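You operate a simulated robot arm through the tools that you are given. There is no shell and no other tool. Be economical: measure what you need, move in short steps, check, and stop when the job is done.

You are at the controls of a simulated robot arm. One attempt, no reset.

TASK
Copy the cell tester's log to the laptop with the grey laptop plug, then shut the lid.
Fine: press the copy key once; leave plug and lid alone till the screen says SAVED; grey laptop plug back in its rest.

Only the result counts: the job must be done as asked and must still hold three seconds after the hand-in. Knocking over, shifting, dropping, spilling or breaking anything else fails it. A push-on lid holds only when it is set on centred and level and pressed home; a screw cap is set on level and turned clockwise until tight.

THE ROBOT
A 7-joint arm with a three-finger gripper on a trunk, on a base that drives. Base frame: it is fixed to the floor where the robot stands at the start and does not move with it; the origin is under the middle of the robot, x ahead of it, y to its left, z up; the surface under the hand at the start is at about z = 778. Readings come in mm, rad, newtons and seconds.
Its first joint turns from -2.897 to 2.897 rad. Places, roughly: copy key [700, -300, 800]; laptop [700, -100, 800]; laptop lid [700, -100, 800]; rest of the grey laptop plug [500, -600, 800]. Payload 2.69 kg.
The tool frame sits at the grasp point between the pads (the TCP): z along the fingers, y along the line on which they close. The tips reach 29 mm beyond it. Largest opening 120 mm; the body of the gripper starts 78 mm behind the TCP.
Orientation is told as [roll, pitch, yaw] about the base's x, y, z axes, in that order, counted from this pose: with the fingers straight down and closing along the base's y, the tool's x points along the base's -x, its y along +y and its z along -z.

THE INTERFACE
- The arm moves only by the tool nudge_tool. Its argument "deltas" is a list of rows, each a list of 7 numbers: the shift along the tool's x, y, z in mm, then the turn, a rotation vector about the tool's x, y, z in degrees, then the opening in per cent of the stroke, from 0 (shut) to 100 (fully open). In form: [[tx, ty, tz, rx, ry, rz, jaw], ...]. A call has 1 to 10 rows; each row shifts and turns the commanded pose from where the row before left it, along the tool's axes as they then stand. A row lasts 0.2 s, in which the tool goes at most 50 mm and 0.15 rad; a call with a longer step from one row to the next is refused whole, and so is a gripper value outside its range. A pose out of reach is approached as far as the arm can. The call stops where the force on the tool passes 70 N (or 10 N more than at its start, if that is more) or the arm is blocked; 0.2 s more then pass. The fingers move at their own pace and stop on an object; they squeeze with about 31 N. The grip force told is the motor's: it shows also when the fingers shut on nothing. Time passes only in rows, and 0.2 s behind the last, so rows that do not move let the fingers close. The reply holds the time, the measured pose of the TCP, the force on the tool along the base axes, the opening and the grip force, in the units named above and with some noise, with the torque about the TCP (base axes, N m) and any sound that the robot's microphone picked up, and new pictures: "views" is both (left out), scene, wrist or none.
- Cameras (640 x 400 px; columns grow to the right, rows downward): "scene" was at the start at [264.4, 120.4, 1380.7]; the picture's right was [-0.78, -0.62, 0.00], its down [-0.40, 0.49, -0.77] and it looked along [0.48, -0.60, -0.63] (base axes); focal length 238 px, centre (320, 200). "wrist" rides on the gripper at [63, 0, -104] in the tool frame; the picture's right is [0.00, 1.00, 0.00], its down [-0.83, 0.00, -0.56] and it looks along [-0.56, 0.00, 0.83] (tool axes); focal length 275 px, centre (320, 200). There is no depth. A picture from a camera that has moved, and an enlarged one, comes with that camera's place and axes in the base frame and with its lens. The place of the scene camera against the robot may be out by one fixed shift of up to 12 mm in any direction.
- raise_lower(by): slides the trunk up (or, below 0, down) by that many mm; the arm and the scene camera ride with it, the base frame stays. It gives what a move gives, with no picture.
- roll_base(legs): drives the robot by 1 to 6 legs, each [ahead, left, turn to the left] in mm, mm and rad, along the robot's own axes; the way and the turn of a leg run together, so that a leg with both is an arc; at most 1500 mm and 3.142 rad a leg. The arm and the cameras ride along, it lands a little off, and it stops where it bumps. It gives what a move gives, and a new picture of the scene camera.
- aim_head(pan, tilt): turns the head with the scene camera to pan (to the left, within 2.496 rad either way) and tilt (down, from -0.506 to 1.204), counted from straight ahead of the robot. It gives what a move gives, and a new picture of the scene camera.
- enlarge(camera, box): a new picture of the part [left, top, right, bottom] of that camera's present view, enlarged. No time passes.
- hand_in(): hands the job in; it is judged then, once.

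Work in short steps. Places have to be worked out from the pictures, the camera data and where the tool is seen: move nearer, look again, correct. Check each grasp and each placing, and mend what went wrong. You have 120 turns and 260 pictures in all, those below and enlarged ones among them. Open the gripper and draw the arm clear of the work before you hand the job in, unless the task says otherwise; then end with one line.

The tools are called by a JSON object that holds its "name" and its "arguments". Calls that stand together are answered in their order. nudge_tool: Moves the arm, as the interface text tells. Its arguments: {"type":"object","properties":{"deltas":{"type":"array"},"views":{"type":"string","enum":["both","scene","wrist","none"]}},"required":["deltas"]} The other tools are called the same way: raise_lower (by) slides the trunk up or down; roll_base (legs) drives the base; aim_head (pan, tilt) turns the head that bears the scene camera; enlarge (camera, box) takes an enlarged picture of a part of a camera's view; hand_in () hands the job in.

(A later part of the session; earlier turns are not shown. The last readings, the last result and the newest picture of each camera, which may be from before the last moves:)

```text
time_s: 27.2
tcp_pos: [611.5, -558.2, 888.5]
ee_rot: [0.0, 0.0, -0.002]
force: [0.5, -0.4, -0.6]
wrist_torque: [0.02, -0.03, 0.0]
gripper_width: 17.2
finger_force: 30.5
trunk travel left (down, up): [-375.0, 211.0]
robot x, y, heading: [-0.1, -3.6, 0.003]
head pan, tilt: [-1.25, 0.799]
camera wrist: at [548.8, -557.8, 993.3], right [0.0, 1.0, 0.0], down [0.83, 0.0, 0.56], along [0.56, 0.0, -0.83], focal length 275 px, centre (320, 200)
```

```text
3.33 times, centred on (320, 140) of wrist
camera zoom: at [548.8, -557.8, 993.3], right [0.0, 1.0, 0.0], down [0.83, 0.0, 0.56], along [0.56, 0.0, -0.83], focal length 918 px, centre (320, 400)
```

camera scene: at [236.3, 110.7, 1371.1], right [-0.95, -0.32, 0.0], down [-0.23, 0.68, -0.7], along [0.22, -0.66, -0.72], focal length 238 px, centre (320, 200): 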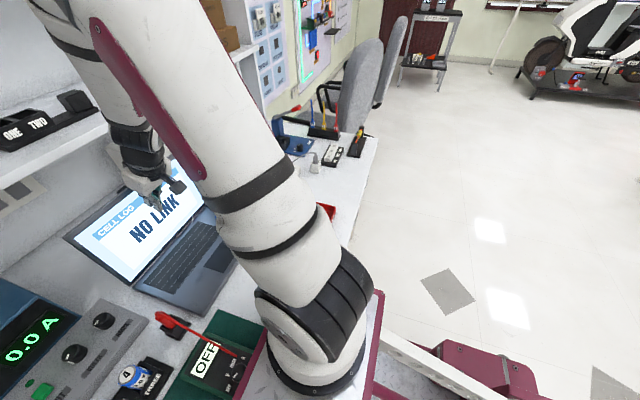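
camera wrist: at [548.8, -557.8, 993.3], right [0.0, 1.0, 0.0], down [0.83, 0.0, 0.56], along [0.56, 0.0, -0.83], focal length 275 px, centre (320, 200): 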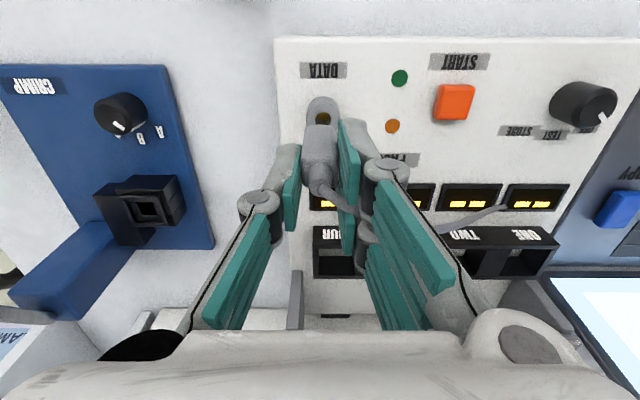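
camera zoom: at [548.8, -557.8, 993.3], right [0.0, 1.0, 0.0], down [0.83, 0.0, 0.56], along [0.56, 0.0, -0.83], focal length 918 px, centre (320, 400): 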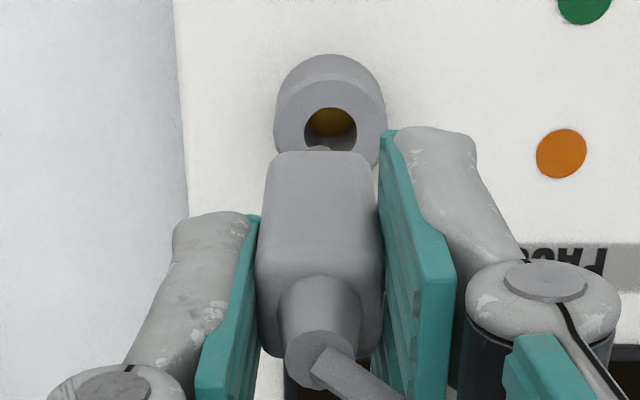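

Hole is about 2.1 mm to +y of the pin; x agrees. Correct y and lower to just above the hole, then look again.

{"name": "nudge_tool", "arguments": {"deltas": [[0, 2.1, 8, 0, 0, 0, 5], [0, 0, 4, 0, 0, 0, 5], [0, 0, 0, 0, 0, 0, 5]], "views": "wrist"}}

{"name": "enlarge", "arguments": {"camera": "wrist", "box": [280, 80, 360, 150]}}

```text
time_s: 28.0
tcp_pos: [613.7, -555.9, 879.0]
ee_rot: [0.002, 0.001, -0.001]
force: [-0.4, 0.5, -0.6]
wrist_torque: [-0.02, -0.02, -0.02]
gripper_width: 17.0
finger_force: 31.0
trunk travel left (down, up): [-375.0, 211.0]
robot x, y, heading: [-0.4, -0.6, 0.002]
head pan, tilt: [-1.25, 0.799]
camera wrist: at [550.2, -555.4, 982.1], right [0.0, 1.0, 0.0], down [0.83, 0.0, 0.56], along [0.56, 0.0, -0.83], focal length 275 px, centre (320, 200)
```

wrist: 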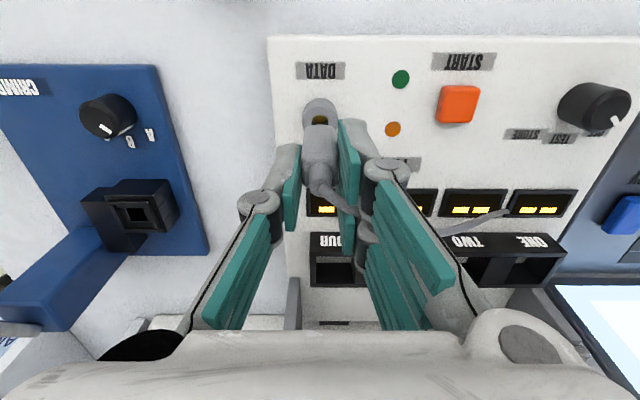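

```text
5.71 times, centred on (320, 115) of wrist
camera zoom: at [550.2, -555.4, 982.1], right [0.0, 1.0, 0.0], down [0.83, 0.0, 0.56], along [0.56, 0.0, -0.83], focal length 1573 px, centre (320, 686)
```

zoom: 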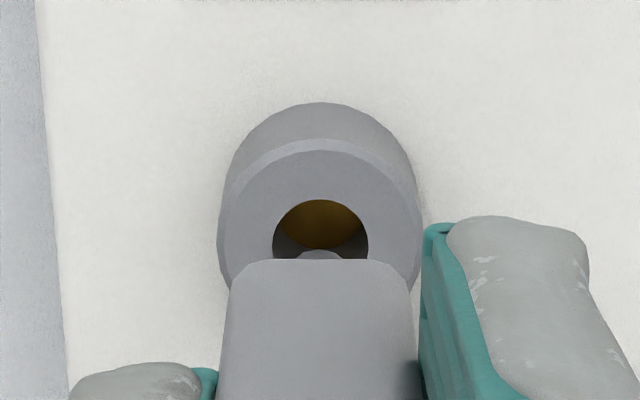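

Pin and hole line up in y, and in x within my error. Lowering in small steps until the body seats, watching force.

{"name": "nudge_tool", "arguments": {"deltas": [[0, 0, 4, 0, 0, 0, 5], [0, 0, 4, 0, 0, 0, 5], [0, 0, 4, 0, 0, 0, 5], [0, 0, 4, 0, 0, 0, 5]], "views": "wrist"}}

{"name": "enlarge", "arguments": {"camera": "wrist", "box": [280, 80, 360, 150]}}

```text
time_s: 29.0
tcp_pos: [614.1, -555.6, 862.1]
ee_rot: [0.0, 0.0, 0.001]
force: [-0.2, 0.1, -0.3]
wrist_torque: [0.02, -0.01, 0.0]
gripper_width: 17.3
finger_force: 30.6
trunk travel left (down, up): [-375.0, 211.0]
robot x, y, heading: [-3.6, -1.8, -0.004]
head pan, tilt: [-1.25, 0.799]
camera wrist: at [551.2, -555.5, 966.0], right [0.0, 1.0, 0.0], down [0.83, 0.0, 0.56], along [0.56, 0.0, -0.83], focal length 275 px, centre (320, 200)
```

wrist: 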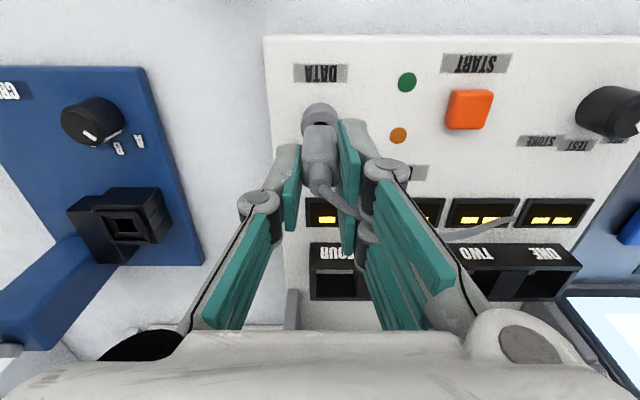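

```text
5.71 times, centred on (320, 115) of wrist
camera zoom: at [551.2, -555.5, 966.0], right [0.0, 1.0, 0.0], down [0.83, 0.0, 0.56], along [0.56, 0.0, -0.83], focal length 1573 px, centre (320, 686)
```

zoom: 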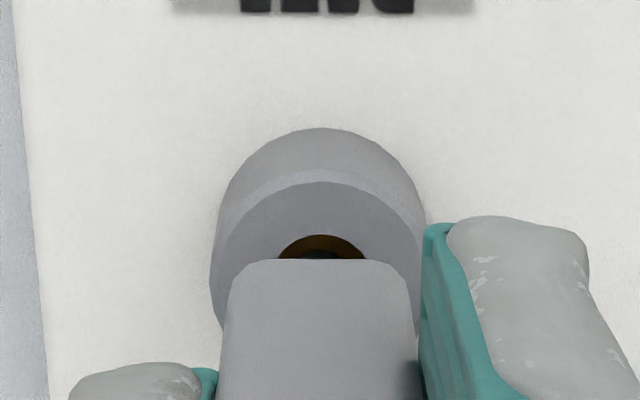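

No contact yet; continuing down gently.

{"name": "nudge_tool", "arguments": {"deltas": [[0.7, 0, 3, 0, 0, 0, 5], [0, 0, 3, 0, 0, 0, 5], [0, 0, 2, 0, 0, 0, 5]], "views": "wrist"}}

{"name": "enlarge", "arguments": {"camera": "wrist", "box": [280, 80, 360, 150]}}

```text
time_s: 29.8
tcp_pos: [612.5, -555.1, 856.0]
ee_rot: [0.001, -0.001, 0.0]
force: [0.3, -0.8, -1.1]
wrist_torque: [0.01, 0.02, 0.0]
gripper_width: 17.0
finger_force: 30.8
trunk travel left (down, up): [-375.0, 211.0]
robot x, y, heading: [-2.1, -0.2, -0.001]
head pan, tilt: [-1.25, 0.799]
camera wrist: at [550.7, -555.2, 958.0], right [0.0, 1.0, 0.0], down [0.83, 0.0, 0.56], along [0.56, 0.0, -0.83], focal length 275 px, centre (320, 200)
```

wrist: 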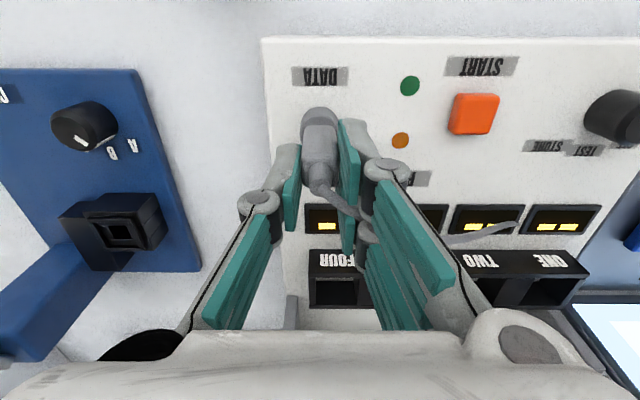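

```text
5.71 times, centred on (320, 115) of wrist
camera zoom: at [550.7, -555.2, 958.0], right [0.0, 1.0, 0.0], down [0.83, 0.0, 0.56], along [0.56, 0.0, -0.83], focal length 1573 px, centre (320, 686)
```

zoom: 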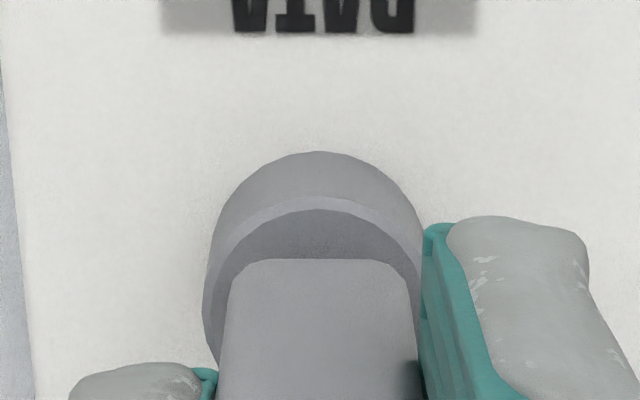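

Pin appears to be going in without resistance. Down further until it seats.

{"name": "nudge_tool", "arguments": {"deltas": [[0, 0, 2, 0, 0, 0, 5], [0, 0, 2, 0, 0, 0, 5], [0, 0, 2, 0, 0, 0, 5], [0, 0, 0, 0, 0, 0, 5]], "views": "wrist"}}

{"name": "enlarge", "arguments": {"camera": "wrist", "box": [280, 80, 360, 150]}}

```text
time_s: 30.8
tcp_pos: [614.3, -556.0, 847.8]
ee_rot: [-0.001, -0.002, 0.0]
force: [-0.1, -0.9, -0.4]
wrist_torque: [0.02, 0.01, -0.02]
gripper_width: 17.4
finger_force: 31.5
trunk travel left (down, up): [-375.0, 211.0]
robot x, y, heading: [-1.3, 2.6, -0.005]
head pan, tilt: [-1.25, 0.799]
camera wrist: at [550.2, -555.5, 951.9], right [0.0, 1.0, 0.0], down [0.83, 0.0, 0.56], along [0.56, 0.0, -0.83], focal length 275 px, centre (320, 200)
```

wrist: 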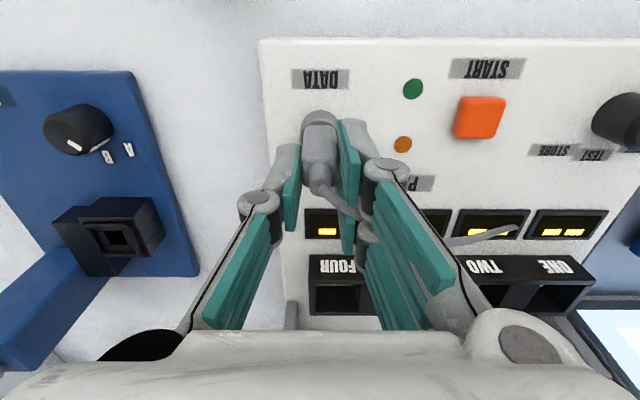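

```text
5.71 times, centred on (320, 115) of wrist
camera zoom: at [550.2, -555.5, 951.9], right [0.0, 1.0, 0.0], down [0.83, 0.0, 0.56], along [0.56, 0.0, -0.83], focal length 1573 px, centre (320, 686)
```

zoom: 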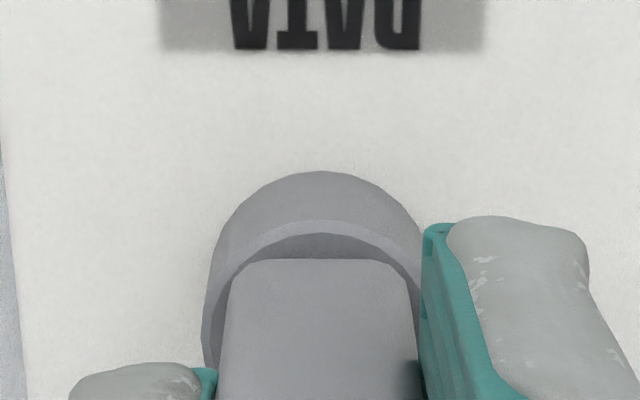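

{"name": "nudge_tool", "arguments": {"deltas": [[0, 0, 1.5, 0, 0, 0, 5], [0, 0, 1.5, 0, 0, 0, 5], [0, 0, 1.5, 0, 0, 0, 5], [0, 0, 1.5, 0, 0, 0, 5], [0, 0, 0, 0, 0, 0, 5]], "views": "wrist"}}

{"name": "enlarge", "arguments": {"camera": "wrist", "box": [280, 80, 360, 150]}}

```text
time_s: 32.0
tcp_pos: [613.8, -557.4, 844.7]
ee_rot: [-0.003, -0.004, 0.001]
force: [0.4, 2.8, 26.1]
wrist_torque: [0.15, -0.04, -0.01]
gripper_width: 16.7
finger_force: 31.2
trunk travel left (down, up): [-375.0, 211.0]
robot x, y, heading: [3.1, 3.0, -0.003]
head pan, tilt: [-1.25, 0.799]
camera wrist: at [550.3, -555.4, 947.9], right [0.0, 1.0, 0.0], down [0.83, 0.01, 0.56], along [0.56, 0.0, -0.83], focal length 275 px, centre (320, 200)
```

wrist: 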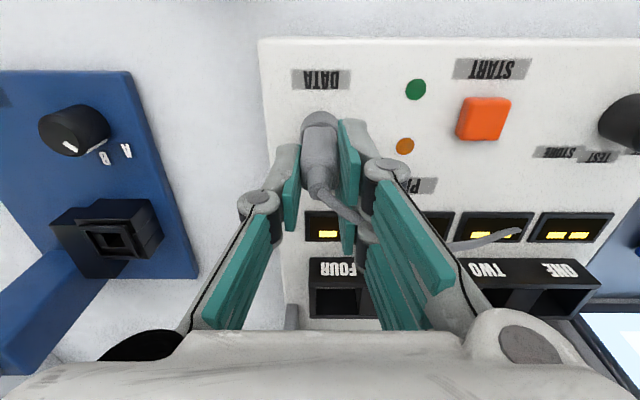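

```text
5.71 times, centred on (320, 115) of wrist
camera zoom: at [550.3, -555.4, 947.9], right [0.0, 1.0, 0.0], down [0.83, 0.01, 0.56], along [0.56, 0.0, -0.83], focal length 1573 px, centre (320, 686)
```

zoom: 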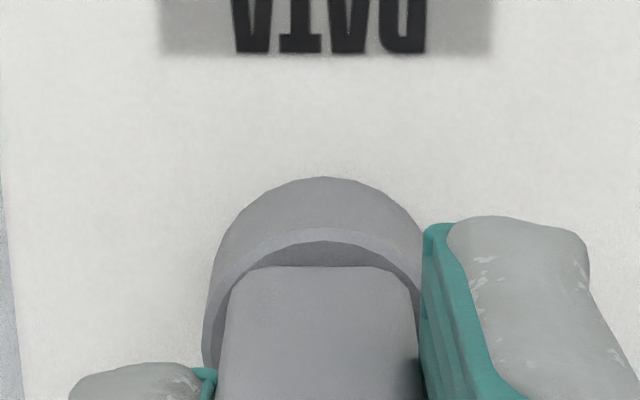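

Now 26 N of contact. Let me check the laptop screen for a link.

{"name": "aim_head", "arguments": {"pan": -0.75, "tilt": 0.75}}

```text
time_s: 33.0
tcp_pos: [614.2, -556.9, 843.5]
ee_rot: [-0.002, -0.002, 0.001]
force: [6.0, -1.1, 24.4]
wrist_torque: [-0.03, -0.27, 0.04]
gripper_width: 17.0
finger_force: 31.2
trunk travel left (down, up): [-375.0, 211.0]
robot x, y, heading: [-1.6, -0.3, 0.006]
head pan, tilt: [-0.75, 0.75]
camera scene: at [271.0, 131.1, 1375.2], right [-0.68, -0.73, 0.0], down [-0.5, 0.47, -0.73], along [0.53, -0.5, -0.68], focal length 238 px, centre (320, 200)
```

scene: 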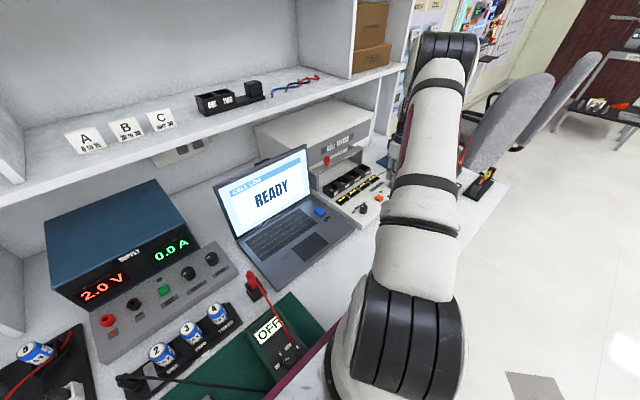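

Screen says READY: the plug is linked. I'll relax the downward push, open the fingers and rise clear.

{"name": "nudge_tool", "arguments": {"deltas": [[0, 0, -1.5, 0, 0, 0, 8], [0, 0, 0, 0, 0, 0, 30], [0, 0, 0, 0, 0, 0, 30], [0, 0, -25, 0, 0, 0, 30], [0, 0, -40, 0, 0, 0, 30], [0, 0, -25, 0, 0, 0, 20]]}}

```text
time_s: 34.4
tcp_pos: [613.9, -556.2, 932.5]
ee_rot: [-0.001, 0.001, 0.0]
force: [0.3, -0.7, -0.2]
wrist_torque: [0.01, 0.01, -0.03]
gripper_width: 24.0
finger_force: 0.2
trunk travel left (down, up): [-375.0, 211.0]
robot x, y, heading: [2.7, 0.3, 0.005]
head pan, tilt: [-0.75, 0.75]
camera scene: at [271.7, 130.4, 1375.1], right [-0.68, -0.73, 0.0], down [-0.5, 0.47, -0.73], along [0.53, -0.5, -0.68], focal length 238 px, centre (320, 200)
camera wrist: at [550.4, -554.7, 1036.9], right [0.0, 1.0, 0.0], down [0.83, 0.0, 0.56], along [0.56, 0.0, -0.83], focal length 275 px, centre (320, 200)
```

scene: 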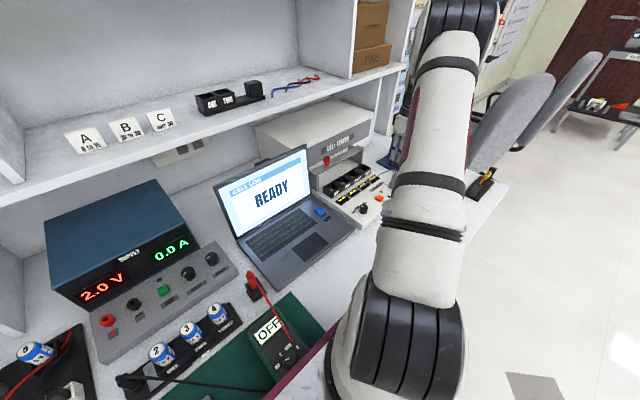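
wrist: 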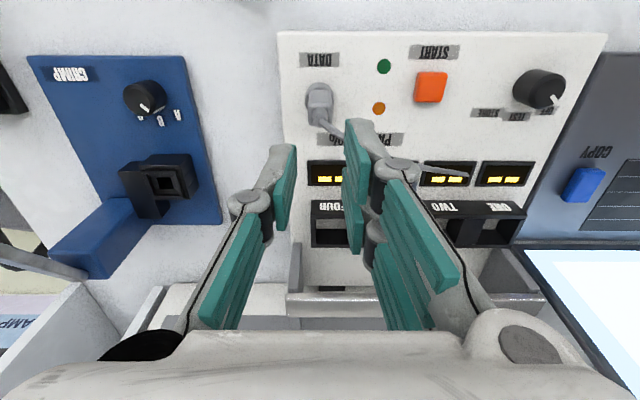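

Plug stays seated, READY. Copy key triangulated at about (708,-261), top z≈772. I'll fly over with fingers shut and hover 45 mm above it.

{"name": "nudge_tool", "arguments": {"deltas": [[-13.4, 42.1, 0, 0, 0, 0, 10], [-13.4, 42.1, 0, 0, 0, 0, 0], [-13.4, 42.1, 0, 0, 0, 0, 0], [-13.4, 42.1, 0, 0, 0, 0, 0], [-13.4, 42.1, 0, 0, 0, 0, 0], [-13.4, 42.1, 0, 0, 0, 0, 0], [-13.4, 42.1, 0, 0, 0, 0, 0], [0, 0, 40, 0, 0, 0, 0], [0, 0, 40, 0, 0, 0, 0], [0, 0, 0, 0, 0, 0, 0]]}}

```text
time_s: 36.6
tcp_pos: [707.7, -261.2, 852.3]
ee_rot: [0.001, 0.0, -0.001]
force: [0.0, -0.6, 0.1]
wrist_torque: [-0.02, -0.01, 0.01]
gripper_width: 0.0
finger_force: 28.0
trunk travel left (down, up): [-375.0, 211.0]
robot x, y, heading: [0.9, -0.5, 0.001]
head pan, tilt: [-0.75, 0.75]
camera scene: at [271.4, 130.7, 1375.1], right [-0.68, -0.73, 0.0], down [-0.5, 0.47, -0.73], along [0.54, -0.5, -0.68], focal length 238 px, centre (320, 200)
camera wrist: at [644.6, -260.2, 955.9], right [0.0, 1.0, 0.0], down [0.83, 0.0, 0.56], along [0.56, 0.0, -0.83], focal length 275 px, centre (320, 200)
```

scene: 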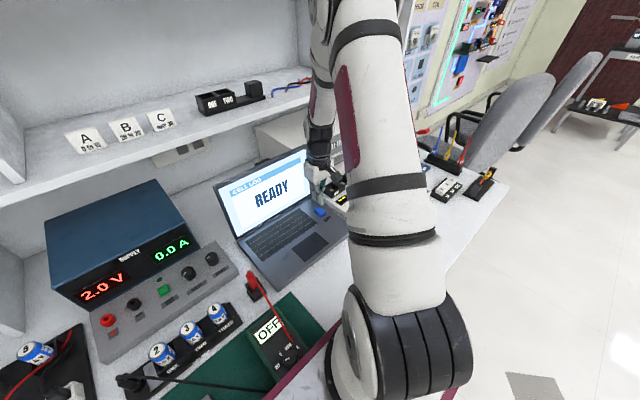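
wrist: 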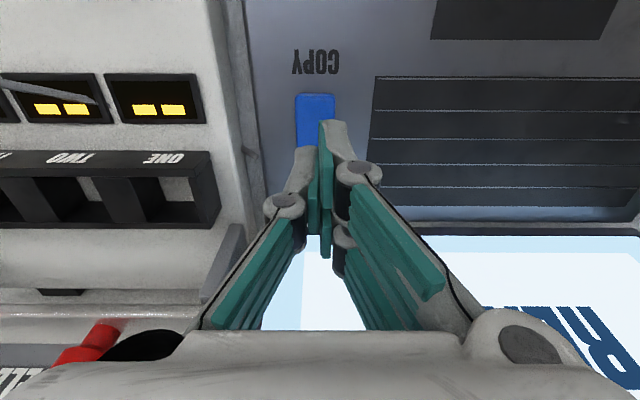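

Key is right below (about 2 mm to -y). Down to a few mm above it first.

{"name": "nudge_tool", "arguments": {"deltas": [[0, -2.5, 25, 0, 0, 0, 0], [0, 0, 18, 0, 0, 0, 0], [0, 0, 0, 0, 0, 0, 0]], "views": "wrist"}}

```text
time_s: 37.4
tcp_pos: [706.6, -263.2, 810.9]
ee_rot: [-0.001, 0.0, 0.0]
force: [0.3, 0.5, 0.6]
wrist_torque: [-0.02, 0.0, -0.02]
gripper_width: 0.0
finger_force: 28.7
trunk travel left (down, up): [-375.0, 211.0]
robot x, y, heading: [2.9, 5.3, 0.0]
head pan, tilt: [-0.75, 0.75]
camera wrist: at [643.3, -262.6, 914.7], right [0.0, 1.0, 0.0], down [0.83, 0.0, 0.56], along [0.56, 0.0, -0.83], focal length 275 px, centre (320, 200)
```

wrist: 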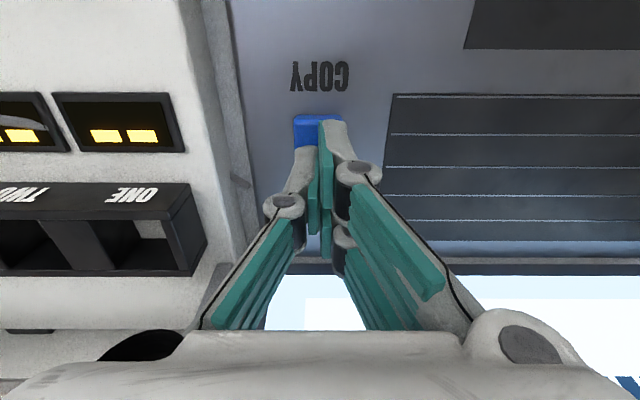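

Tips are over the key. One slow press down, about 12 mm in 2 mm steps at most.

{"name": "nudge_tool", "arguments": {"deltas": [[0, 0, 3, 0, 0, 0, 0], [0, 0, 3, 0, 0, 0, 0], [0, 0, 2, 0, 0, 0, 0], [0, 0, 2, 0, 0, 0, 0]], "views": "scene"}}

```text
time_s: 38.4
tcp_pos: [708.3, -264.4, 801.6]
ee_rot: [0.001, 0.0, -0.001]
force: [-1.0, 1.0, 3.4]
wrist_torque: [0.07, 0.04, 0.0]
gripper_width: 5.8
finger_force: 29.0
trunk travel left (down, up): [-375.0, 211.0]
robot x, y, heading: [-0.5, 0.8, 0.001]
head pan, tilt: [-0.75, 0.75]
heard: click
camera scene: at [271.4, 130.8, 1375.1], right [-0.68, -0.73, 0.0], down [-0.5, 0.47, -0.73], along [0.53, -0.5, -0.68], focal length 238 px, centre (320, 200)
```

scene: 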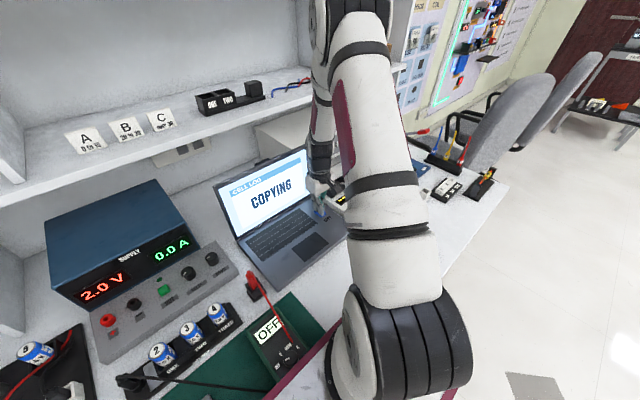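

Click heard, and the screen says COPYING. Rising straight up and waiting.

{"name": "nudge_tool", "arguments": {"deltas": [[0, 0, -8, 0, 0, 0, 8], [0, 0, -30, 0, 0, 0, 8], [0, 0, -40, 0, 0, 0, 8], [0, 0, -40, 0, 0, 0, 8], [0, 0, 0, 0, 0, 0, 8], [0, 0, 0, 0, 0, 0, 8], [0, 0, 0, 0, 0, 0, 8]], "views": "scene"}}

```text
time_s: 40.0
tcp_pos: [705.3, -263.4, 919.7]
ee_rot: [0.001, -0.001, 0.0]
force: [-0.4, -0.9, 0.9]
wrist_torque: [-0.01, 0.01, -0.01]
gripper_width: 9.5
finger_force: 0.1
trunk travel left (down, up): [-375.0, 211.0]
robot x, y, heading: [0.8, -3.2, 0.003]
head pan, tilt: [-0.75, 0.75]
camera scene: at [271.5, 130.7, 1375.1], right [-0.68, -0.73, 0.0], down [-0.5, 0.47, -0.73], along [0.53, -0.5, -0.68], focal length 238 px, centre (320, 200)
```

scene: 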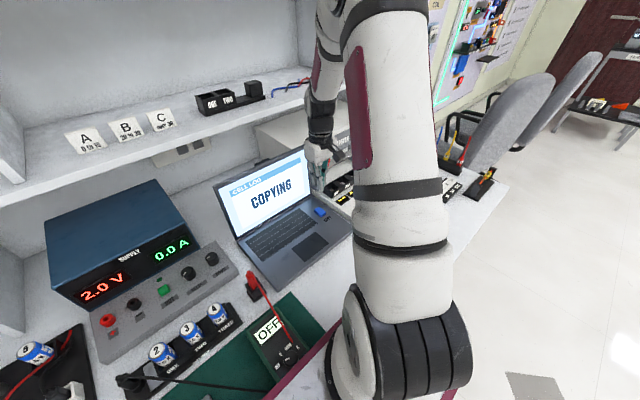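

Still copying. I'll use the time to return to a hover over the plug (not touching), with fingers part open.

{"name": "nudge_tool", "arguments": {"deltas": [[13.2, -42, -2, 0, 0, 0, 10], [13.2, -42, -2, 0, 0, 0, 20], [13.2, -42, -2, 0, 0, 0, 30], [13.2, -42, -2, 0, 0, 0, 40], [13.2, -42, -2, 0, 0, 0, 40], [13.2, -42, 0, 0, 0, 0, 40], [13.2, -42, 0, 0, 0, 0, 40], [0, 0, 0, 0, 0, 0, 40]]}}

{"name": "enlarge", "arguments": {"camera": "wrist", "box": [250, 50, 410, 150]}}

```text
time_s: 41.8
tcp_pos: [614.6, -556.9, 929.7]
ee_rot: [0.001, 0.001, 0.0]
force: [0.7, 0.2, 0.0]
wrist_torque: [-0.02, -0.01, 0.0]
gripper_width: 47.9
finger_force: 0.1
trunk travel left (down, up): [-375.0, 211.0]
robot x, y, heading: [2.0, -0.8, 0.003]
head pan, tilt: [-0.75, 0.75]
camera scene: at [271.5, 130.6, 1375.1], right [-0.68, -0.73, 0.0], down [-0.5, 0.47, -0.73], along [0.53, -0.5, -0.68], focal length 238 px, centre (320, 200)
camera wrist: at [551.3, -556.3, 1033.2], right [0.0, 1.0, 0.0], down [0.83, 0.0, 0.56], along [0.56, 0.0, -0.83], focal length 275 px, centre (320, 200)
```

scene: 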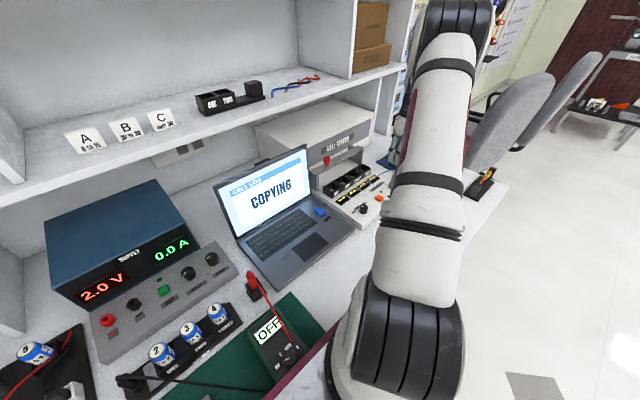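
wrist: 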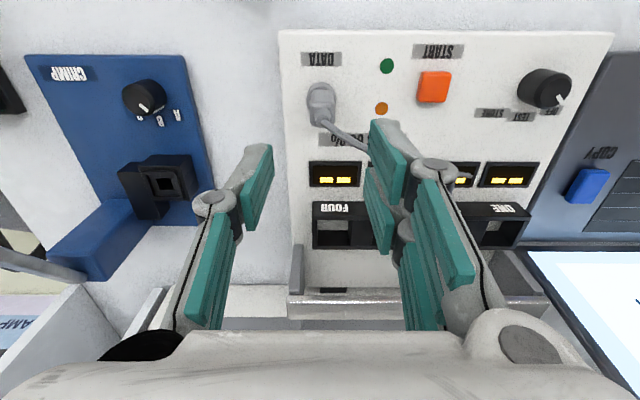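

```text
4.00 times, centred on (330, 100) of wrist
camera zoom: at [551.3, -556.3, 1033.2], right [0.0, 1.0, 0.0], down [0.83, 0.0, 0.56], along [0.56, 0.0, -0.83], focal length 1101 px, centre (280, 600)
```

zoom: 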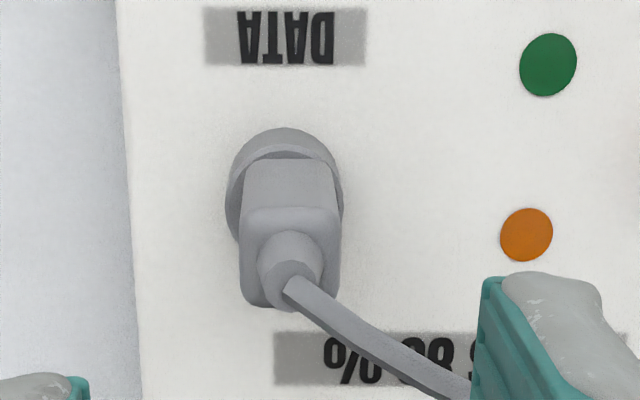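

Plug stands square. Waiting with idle rows.

{"name": "nudge_tool", "arguments": {"deltas": [[0, 1.5, 0, 0, 0, 0, 40], [0, 0, 0, 0, 0, 0, 40], [0, 0, 0, 0, 0, 0, 40], [0, 0, 0, 0, 0, 0, 40], [0, 0, 0, 0, 0, 0, 40], [0, 0, 0, 0, 0, 0, 40], [0, 0, 0, 0, 0, 0, 40], [0, 0, 0, 0, 0, 0, 40], [0, 0, 0, 0, 0, 0, 40], [0, 0, 0, 0, 0, 0, 40]], "views": "none"}}

{"name": "enlarge", "arguments": {"camera": "scene", "box": [200, 140, 360, 240]}}

```text
time_s: 44.0
tcp_pos: [615.4, -556.0, 930.0]
ee_rot: [0.0, 0.001, -0.002]
force: [0.7, 0.1, 0.2]
wrist_torque: [0.0, 0.0, -0.01]
gripper_width: 48.0
finger_force: 0.1
trunk travel left (down, up): [-375.0, 211.0]
robot x, y, heading: [1.3, -0.9, -0.002]
head pan, tilt: [-0.75, 0.75]
```

```text
4.00 times, centred on (280, 190) of scene
camera zoom: at [271.5, 130.6, 1375.1], right [-0.68, -0.73, 0.0], down [-0.5, 0.47, -0.73], along [0.53, -0.5, -0.68], focal length 954 px, centre (480, 240)
```

zoom: 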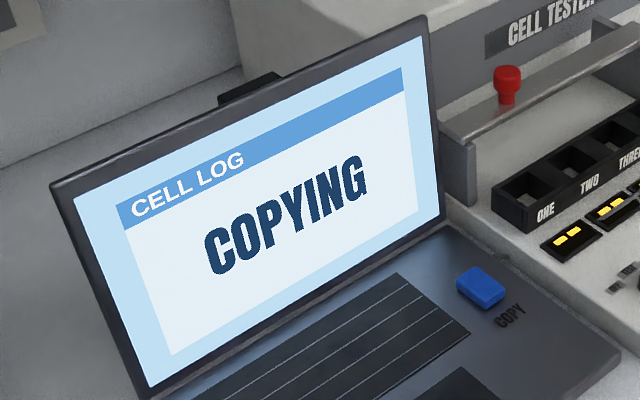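

{"name": "nudge_tool", "arguments": {"deltas": [[0, 0, 0, 0, 0, 0, 40], [0, 0, 0, 0, 0, 0, 40], [0, 0, 0, 0, 0, 0, 40], [0, 0, 0, 0, 0, 0, 40], [0, 0, 0, 0, 0, 0, 40], [0, 0, 0, 0, 0, 0, 40], [0, 0, 0, 0, 0, 0, 40], [0, 0, 0, 0, 0, 0, 40], [0, 0, 0, 0, 0, 0, 40], [0, 0, 0, 0, 0, 0, 40]], "views": "none"}}

{"name": "nudge_tool", "arguments": {"deltas": [[0, 0, 0, 0, 0, 0, 40], [0, 0, 0, 0, 0, 0, 40], [0, 0, 0, 0, 0, 0, 40], [0, 0, 0, 0, 0, 0, 40], [0, 0, 0, 0, 0, 0, 40], [0, 0, 0, 0, 0, 0, 40], [0, 0, 0, 0, 0, 0, 40], [0, 0, 0, 0, 0, 0, 40], [0, 0, 0, 0, 0, 0, 40], [0, 0, 0, 0, 0, 0, 40]], "views": "scene"}}

```text
time_s: 46.2
tcp_pos: [613.5, -556.0, 929.2]
ee_rot: [0.0, 0.0, 0.0]
force: [0.1, -1.0, 0.6]
wrist_torque: [-0.01, 0.0, 0.0]
gripper_width: 48.1
finger_force: 0.0
trunk travel left (down, up): [-375.0, 211.0]
robot x, y, heading: [-0.4, -1.1, -0.001]
head pan, tilt: [-0.75, 0.75]
```

```text
time_s: 48.4
tcp_pos: [614.3, -554.3, 928.8]
ee_rot: [0.0, 0.0, 0.001]
force: [-0.4, 0.8, -0.6]
wrist_torque: [0.02, 0.0, 0.0]
gripper_width: 48.2
finger_force: 0.0
trunk travel left (down, up): [-375.0, 211.0]
robot x, y, heading: [-2.5, -2.1, -0.001]
head pan, tilt: [-0.75, 0.75]
camera scene: at [271.5, 130.6, 1375.1], right [-0.68, -0.73, 0.0], down [-0.5, 0.47, -0.73], along [0.53, -0.5, -0.68], focal length 238 px, centre (320, 200)
```

scene: 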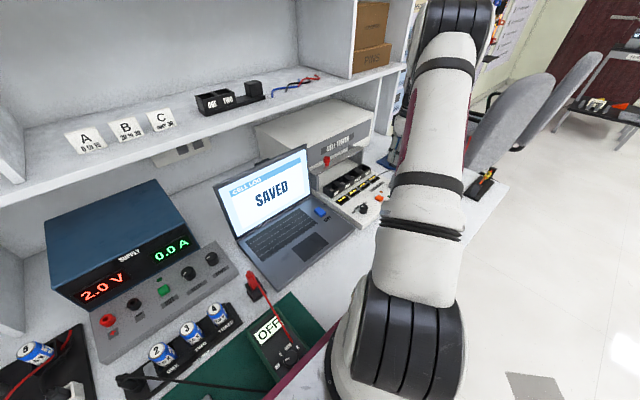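

SAVED. Now down onto the plug and grip it as before (TCP z≈845).

{"name": "nudge_tool", "arguments": {"deltas": [[0, 0, 35, 0, 0, 0, 40], [0, 0, 30, 0, 0, 0, 40], [0, 0, 19, 0, 0, 0, 40], [0, 0, 0, 0, 0, 0, 10], [0, 0, 0, 0, 0, 0, 5], [0, 0, 0, 0, 0, 0, 5]], "views": "wrist"}}

{"name": "enlarge", "arguments": {"camera": "wrist", "box": [260, 80, 380, 200]}}

```text
time_s: 49.8
tcp_pos: [615.4, -557.8, 846.4]
ee_rot: [0.0, 0.001, 0.0]
force: [0.5, -0.1, -0.4]
wrist_torque: [0.02, -0.01, 0.0]
gripper_width: 16.8
finger_force: 31.3
trunk travel left (down, up): [-375.0, 211.0]
robot x, y, heading: [-0.2, -0.8, -0.001]
head pan, tilt: [-0.75, 0.75]
camera wrist: at [552.5, -556.3, 949.5], right [0.0, 1.0, 0.0], down [0.83, 0.0, 0.56], along [0.56, 0.0, -0.83], focal length 275 px, centre (320, 200)
```

wrist: 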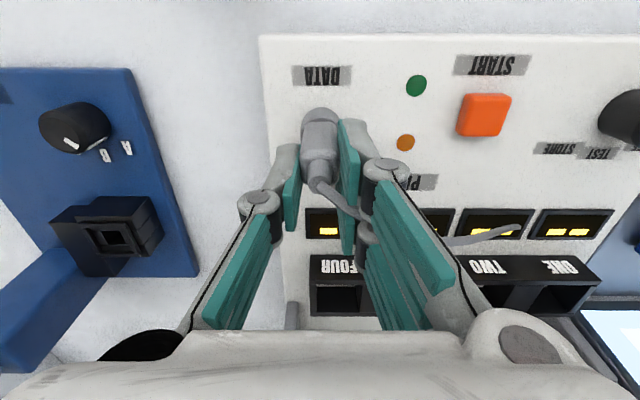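

```text
3.33 times, centred on (320, 140) of wrist
camera zoom: at [552.5, -556.3, 949.5], right [0.0, 1.0, 0.0], down [0.83, 0.0, 0.56], along [0.56, 0.0, -0.83], focal length 918 px, centre (320, 400)
```

zoom: 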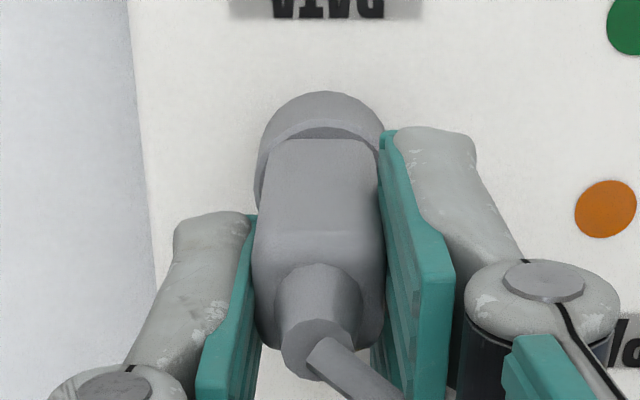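

Gripped again (plug sits about 2 mm nearer the camera in the pads than before). Pull straight up out of the socket.

{"name": "nudge_tool", "arguments": {"deltas": [[0, 0, -8, 0, 0, 0, 5], [0, 0, -12, 0, 0, 0, 5], [0, 0, -20, 0, 0, 0, 5], [0, 0, -25, 0, 0, 0, 5], [0, 0, 0, 0, 0, 0, 5]], "views": "wrist"}}

```text
time_s: 51.0
tcp_pos: [614.7, -556.2, 910.7]
ee_rot: [0.002, 0.002, 0.0]
force: [-0.1, 0.4, 0.1]
wrist_torque: [0.01, 0.0, -0.01]
gripper_width: 16.8
finger_force: 31.0
trunk travel left (down, up): [-375.0, 211.0]
robot x, y, heading: [-0.0, 0.4, 0.004]
head pan, tilt: [-0.75, 0.75]
camera wrist: at [552.1, -556.4, 1014.3], right [0.0, 1.0, 0.0], down [0.83, 0.0, 0.56], along [0.56, 0.0, -0.83], focal length 275 px, centre (320, 200)
```

wrist: 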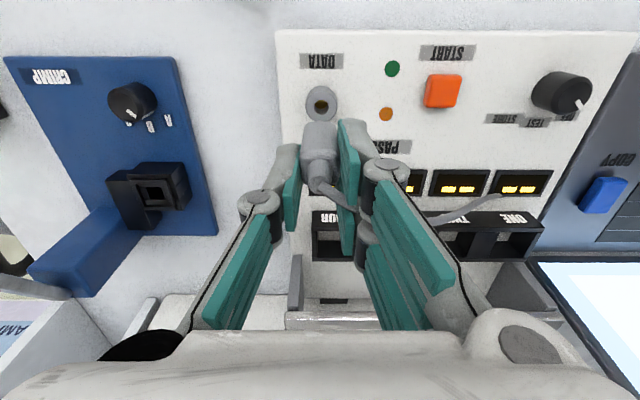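

Out cleanly. Carry it back over the rest.

{"name": "nudge_tool", "arguments": {"deltas": [[34.5, -19.8, 0, 0, 0, 0, 5], [34.5, -19.8, 0, 0, 0, 0, 5], [34.5, -19.8, 5, 0, 0, 0, 5], [0, 0, 15, 0, 0, 0, 5], [0, 0, 0, 0, 0, 0, 5]], "views": "wrist"}}

{"name": "enlarge", "arguments": {"camera": "wrist", "box": [250, 50, 390, 190]}}

```text
time_s: 52.2
tcp_pos: [509.8, -618.8, 891.6]
ee_rot: [-0.001, -0.001, 0.0]
force: [0.7, 0.8, -0.1]
wrist_torque: [0.0, -0.03, 0.01]
gripper_width: 16.8
finger_force: 30.8
trunk travel left (down, up): [-375.0, 211.0]
robot x, y, heading: [0.9, -0.3, -0.006]
head pan, tilt: [-0.75, 0.75]
camera wrist: at [446.6, -616.8, 994.3], right [0.0, 1.0, 0.0], down [0.83, 0.0, 0.56], along [0.56, 0.0, -0.83], focal length 275 px, centre (320, 200)
```

wrist: 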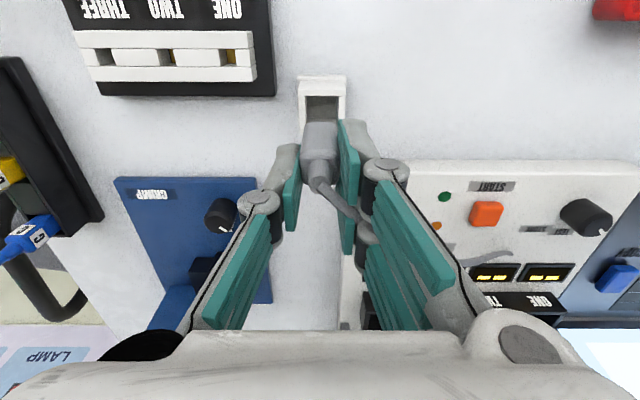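

```text
2.86 times, centred on (320, 120) of wrist
camera zoom: at [446.6, -616.8, 994.3], right [0.0, 1.0, 0.0], down [0.83, 0.0, 0.56], along [0.56, 0.0, -0.83], focal length 786 px, centre (320, 429)
```

zoom: 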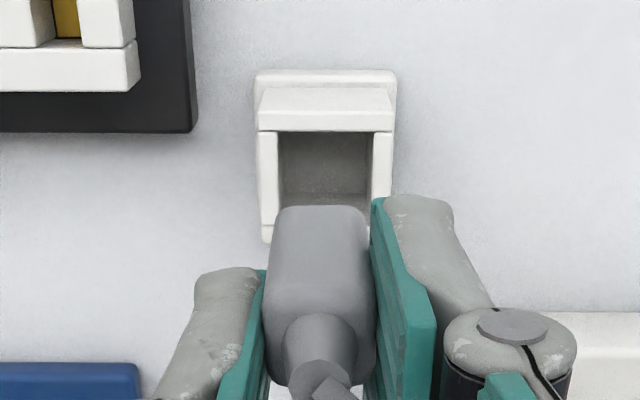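

Relative to the holder, the plug needs about +2.4 mm in x and +1.2 mm in y. Correct and lower to just above the rim.

{"name": "nudge_tool", "arguments": {"deltas": [[-2.4, 1.2, 15, 0, 0, 0, 5], [0, 0, 15, 0, 0, 0, 5], [0, 0, 0, 0, 0, 0, 5]], "views": "wrist"}}

{"name": "enlarge", "arguments": {"camera": "wrist", "box": [250, 60, 390, 200]}}

```text
time_s: 53.0
tcp_pos: [512.7, -614.2, 859.3]
ee_rot: [-0.001, 0.0, 0.0]
force: [0.5, 0.1, -0.8]
wrist_torque: [-0.01, -0.02, 0.02]
gripper_width: 16.6
finger_force: 31.5
trunk travel left (down, up): [-375.0, 211.0]
robot x, y, heading: [0.2, 5.5, 0.003]
head pan, tilt: [-0.75, 0.75]
camera wrist: at [450.9, -613.5, 963.7], right [0.0, 1.0, 0.0], down [0.83, 0.0, 0.56], along [0.56, 0.0, -0.83], focal length 275 px, centre (320, 200)
```

wrist: 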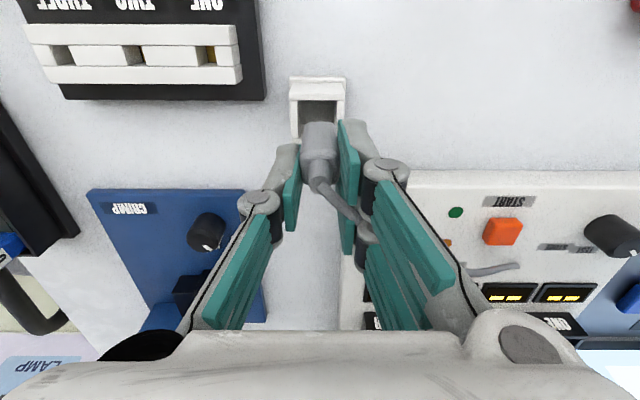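

```text
2.86 times, centred on (320, 130) of wrist
camera zoom: at [450.9, -613.5, 963.7], right [0.0, 1.0, 0.0], down [0.83, 0.0, 0.56], along [0.56, 0.0, -0.83], focal length 786 px, centre (320, 400)
```

zoom: 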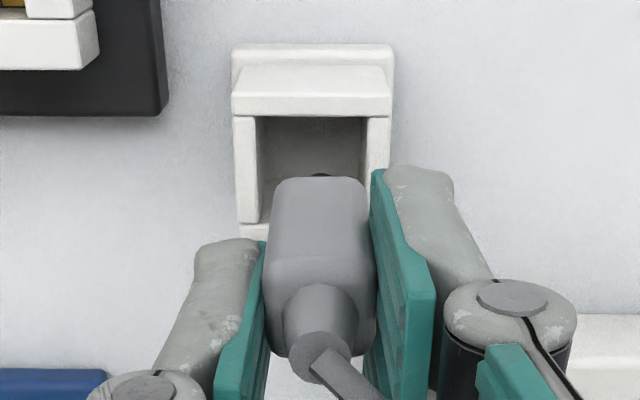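

Now slightly over-corrected: shift about -1.5 mm y and -1.8 mm x, then lower into the holder.

{"name": "nudge_tool", "arguments": {"deltas": [[1.8, -1.5, 5, 0, 0, 0, 5], [0, 0, 8, 0, 0, 0, 5], [0, 0, 6, 0, 0, 0, 5]], "views": "wrist"}}

{"name": "enlarge", "arguments": {"camera": "wrist", "box": [250, 60, 390, 200]}}

```text
time_s: 53.8
tcp_pos: [512.2, -617.5, 841.3]
ee_rot: [0.001, 0.002, 0.001]
force: [0.2, 0.7, -0.7]
wrist_torque: [0.02, 0.01, -0.01]
gripper_width: 16.6
finger_force: 30.6
trunk travel left (down, up): [-375.0, 211.0]
robot x, y, heading: [0.2, -2.9, 0.002]
head pan, tilt: [-0.75, 0.75]
camera wrist: at [449.1, -615.9, 943.7], right [0.0, 1.0, 0.0], down [0.83, 0.0, 0.56], along [0.56, 0.0, -0.83], focal length 275 px, centre (320, 200)
```

wrist: 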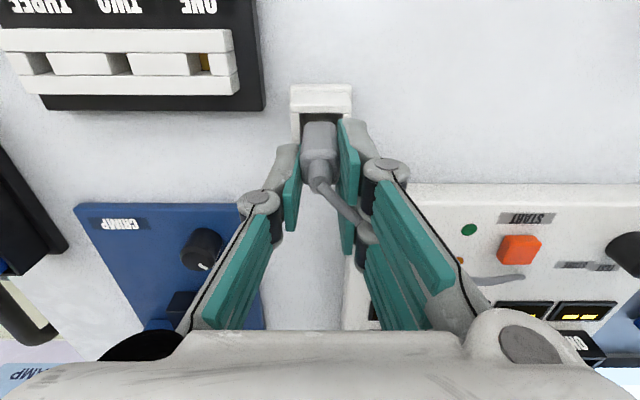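

```text
2.86 times, centred on (320, 130) of wrist
camera zoom: at [449.1, -615.9, 943.7], right [0.0, 1.0, 0.0], down [0.83, 0.0, 0.56], along [0.56, 0.0, -0.83], focal length 786 px, centre (320, 400)
```

zoom: 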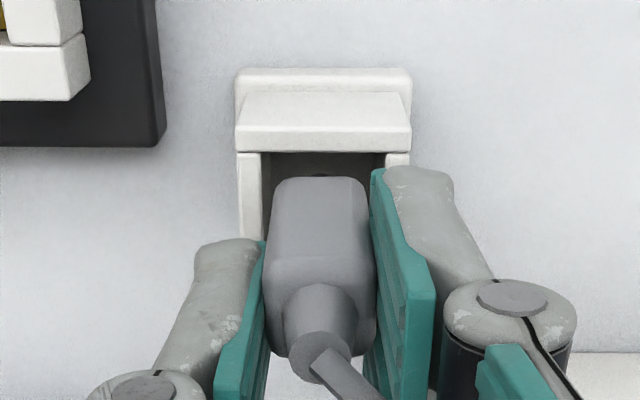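

Plug is entering the cavity with clearance all round. Lowering the rest of the way in small steps.

{"name": "nudge_tool", "arguments": {"deltas": [[0, 0.6, 4, 0, 0, 0, 5], [0, 0, 4, 0, 0, 0, 5], [0, 0, 3, 0, 0, 0, 5], [0, 0, 2, 0, 0, 0, 5], [0, 0, 0, 0, 0, 0, 5]], "views": "wrist"}}

{"name": "enlarge", "arguments": {"camera": "wrist", "box": [250, 60, 390, 200]}}

```text
time_s: 55.0
tcp_pos: [512.5, -615.6, 827.5]
ee_rot: [-0.001, -0.001, -0.001]
force: [-0.4, 0.3, -0.5]
wrist_torque: [-0.03, -0.02, -0.01]
gripper_width: 16.9
finger_force: 30.7
trunk travel left (down, up): [-375.0, 211.0]
robot x, y, heading: [-1.7, 0.1, -0.0]
head pan, tilt: [-0.75, 0.75]
camera wrist: at [448.7, -615.1, 931.6], right [0.0, 1.0, 0.0], down [0.83, 0.0, 0.56], along [0.56, 0.0, -0.83], focal length 275 px, centre (320, 200)
```

wrist: 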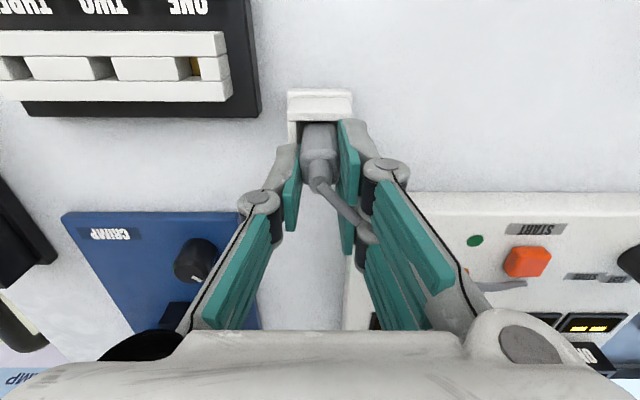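

```text
2.86 times, centred on (320, 130) of wrist
camera zoom: at [448.7, -615.1, 931.6], right [0.0, 1.0, 0.0], down [0.83, 0.0, 0.56], along [0.56, 0.0, -0.83], focal length 786 px, centre (320, 400)
```

zoom: 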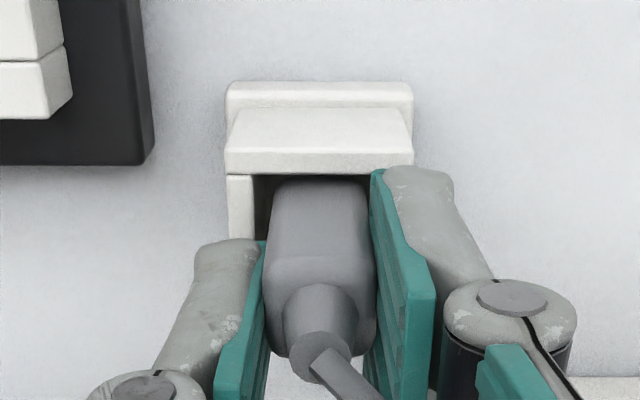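

No contact yet; a few more 1 mm steps.

{"name": "nudge_tool", "arguments": {"deltas": [[0, 0, 1, 0, 0, 0, 5], [0, 0, 1, 0, 0, 0, 5], [0, 0, 1, 0, 0, 0, 5], [0, 0, 0, 0, 0, 0, 5]], "views": "none"}}

```text
time_s: 56.0
tcp_pos: [511.1, -616.1, 825.6]
ee_rot: [-0.001, 0.0, -0.001]
force: [0.7, 0.5, 5.3]
wrist_torque: [0.03, 0.02, 0.0]
gripper_width: 16.7
finger_force: 30.6
trunk travel left (down, up): [-375.0, 211.0]
robot x, y, heading: [0.4, -0.7, 0.001]
head pan, tilt: [-0.75, 0.75]
```

Touching down (5 N). Release and rise.

{"name": "nudge_tool", "arguments": {"deltas": [[0, 0, 0, 0, 0, 0, 12], [0, 0, 0, 0, 0, 0, 30], [0, 0, 0, 0, 0, 0, 35], [0, 0, -20, 0, 0, 0, 35], [0, 0, -40, 0, 0, 0, 35], [0, 0, -20, 0, 0, 0, 35]], "views": "wrist"}}

{"name": "enlarge", "arguments": {"camera": "wrist", "box": [250, 60, 410, 190]}}

```text
time_s: 57.4
tcp_pos: [512.6, -615.7, 904.7]
ee_rot: [-0.001, 0.001, -0.001]
force: [0.6, 0.3, 0.0]
wrist_torque: [-0.01, 0.01, 0.01]
gripper_width: 42.2
finger_force: 0.0
trunk travel left (down, up): [-375.0, 211.0]
robot x, y, heading: [0.1, -1.1, -0.006]
head pan, tilt: [-0.75, 0.75]
camera wrist: at [449.8, -615.4, 1008.3], right [0.0, 1.0, 0.0], down [0.83, 0.0, 0.56], along [0.56, 0.0, -0.83], focal length 275 px, centre (320, 200)
```

wrist: 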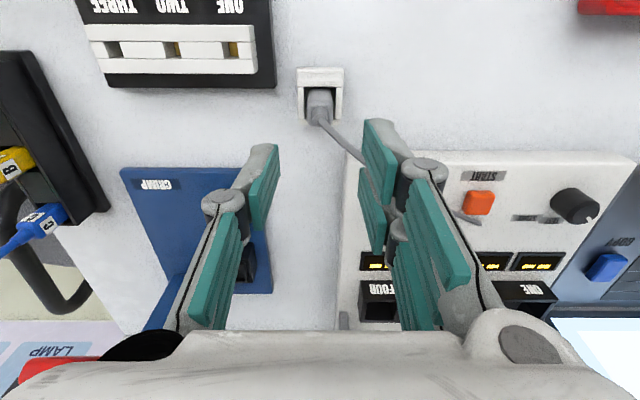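

```text
3.08 times, centred on (330, 125) of wrist
camera zoom: at [449.8, -615.4, 1008.3], right [0.0, 1.0, 0.0], down [0.83, 0.0, 0.56], along [0.56, 0.0, -0.83], focal length 847 px, centre (289, 431)
```

zoom: 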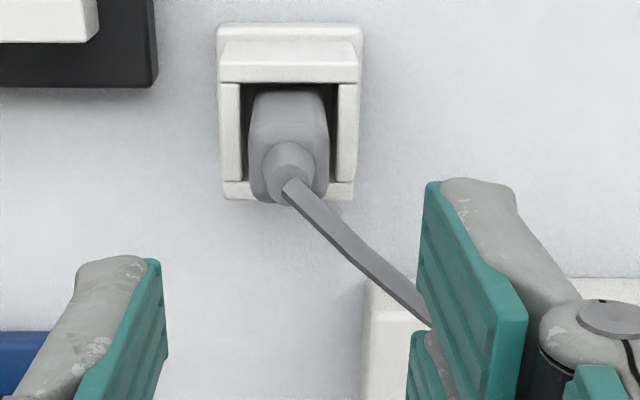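

Plug rests properly. Now the lid: I'll travel up and over to in front of the laptop, with fingers shut.

{"name": "nudge_tool", "arguments": {"deltas": [[0, 0, -40, 0, 0, 0, 35], [-13, 42, -8, 0, 0, 0, 20], [-13, 42, -8, 0, 0, 0, 0], [-13, 42, -8, 0, 0, 0, 0], [-13, 42, -8, 0, 0, 0, 0], [-13, 42, -8, 0, 0, 0, 0], [-13, 42, -8, 0, 0, 0, 0], [-13, 42, -8, 0, 0, 0, 0], [-13, 42, -8, 0, 0, 0, 0], [-13, 42, -8, 0, 0, 0, 0]], "views": "none"}}

{"name": "nudge_tool", "arguments": {"deltas": [[0, 10, -10, 0, -7, 0, 0], [0, 10, -10, 0, -7, 0, 0], [0, 10, -10, 0, -7, 0, 0], [0, 10, -10, 0, -7, 0, 0], [0, 10, -10, 0, -7, 0, 0], [0, 0, 0, 0, 0, 0, 0]]}}

```text
time_s: 59.6
tcp_pos: [629.9, -239.6, 1016.3]
ee_rot: [0.002, -0.002, -0.001]
force: [-0.7, -1.0, 0.3]
wrist_torque: [0.03, -0.03, -0.02]
gripper_width: 0.0
finger_force: 28.6
trunk travel left (down, up): [-375.0, 211.0]
robot x, y, heading: [0.3, -1.3, 0.001]
head pan, tilt: [-0.75, 0.75]
```

```text
time_s: 61.0
tcp_pos: [614.9, -188.1, 1063.9]
ee_rot: [0.002, -0.611, -0.001]
force: [0.6, 0.3, 0.3]
wrist_torque: [0.0, -0.01, 0.01]
gripper_width: 0.2
finger_force: 28.1
trunk travel left (down, up): [-375.0, 211.0]
robot x, y, heading: [1.1, 1.7, -0.001]
head pan, tilt: [-0.75, 0.75]
camera scene: at [271.6, 130.6, 1375.1], right [-0.68, -0.73, 0.0], down [-0.5, 0.47, -0.73], along [0.53, -0.5, -0.68], focal length 238 px, centre (320, 200)
camera wrist: at [503.9, -187.2, 1113.1], right [0.0, 1.0, 0.0], down [0.36, 0.0, 0.93], along [0.93, 0.0, -0.36], focal length 275 px, centre (320, 200)
```

scene: 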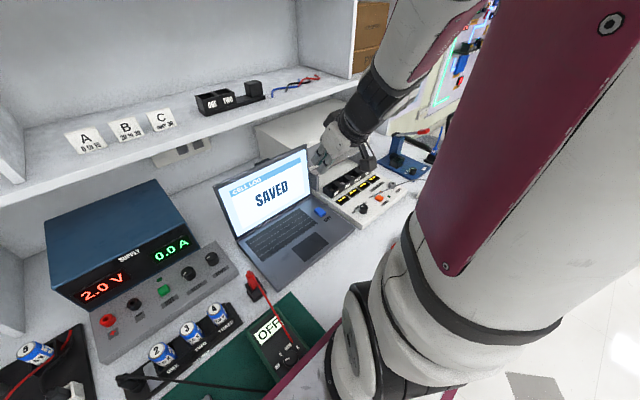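
wrist: 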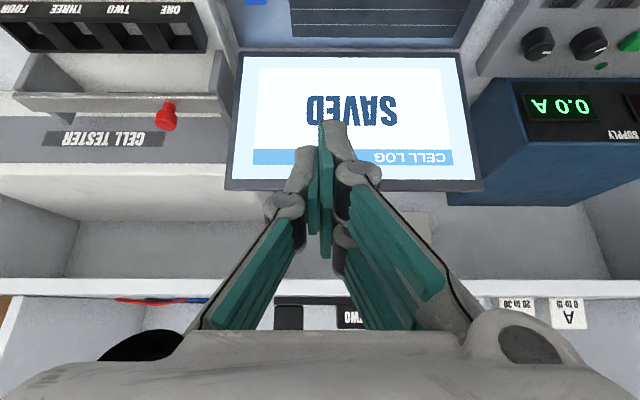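

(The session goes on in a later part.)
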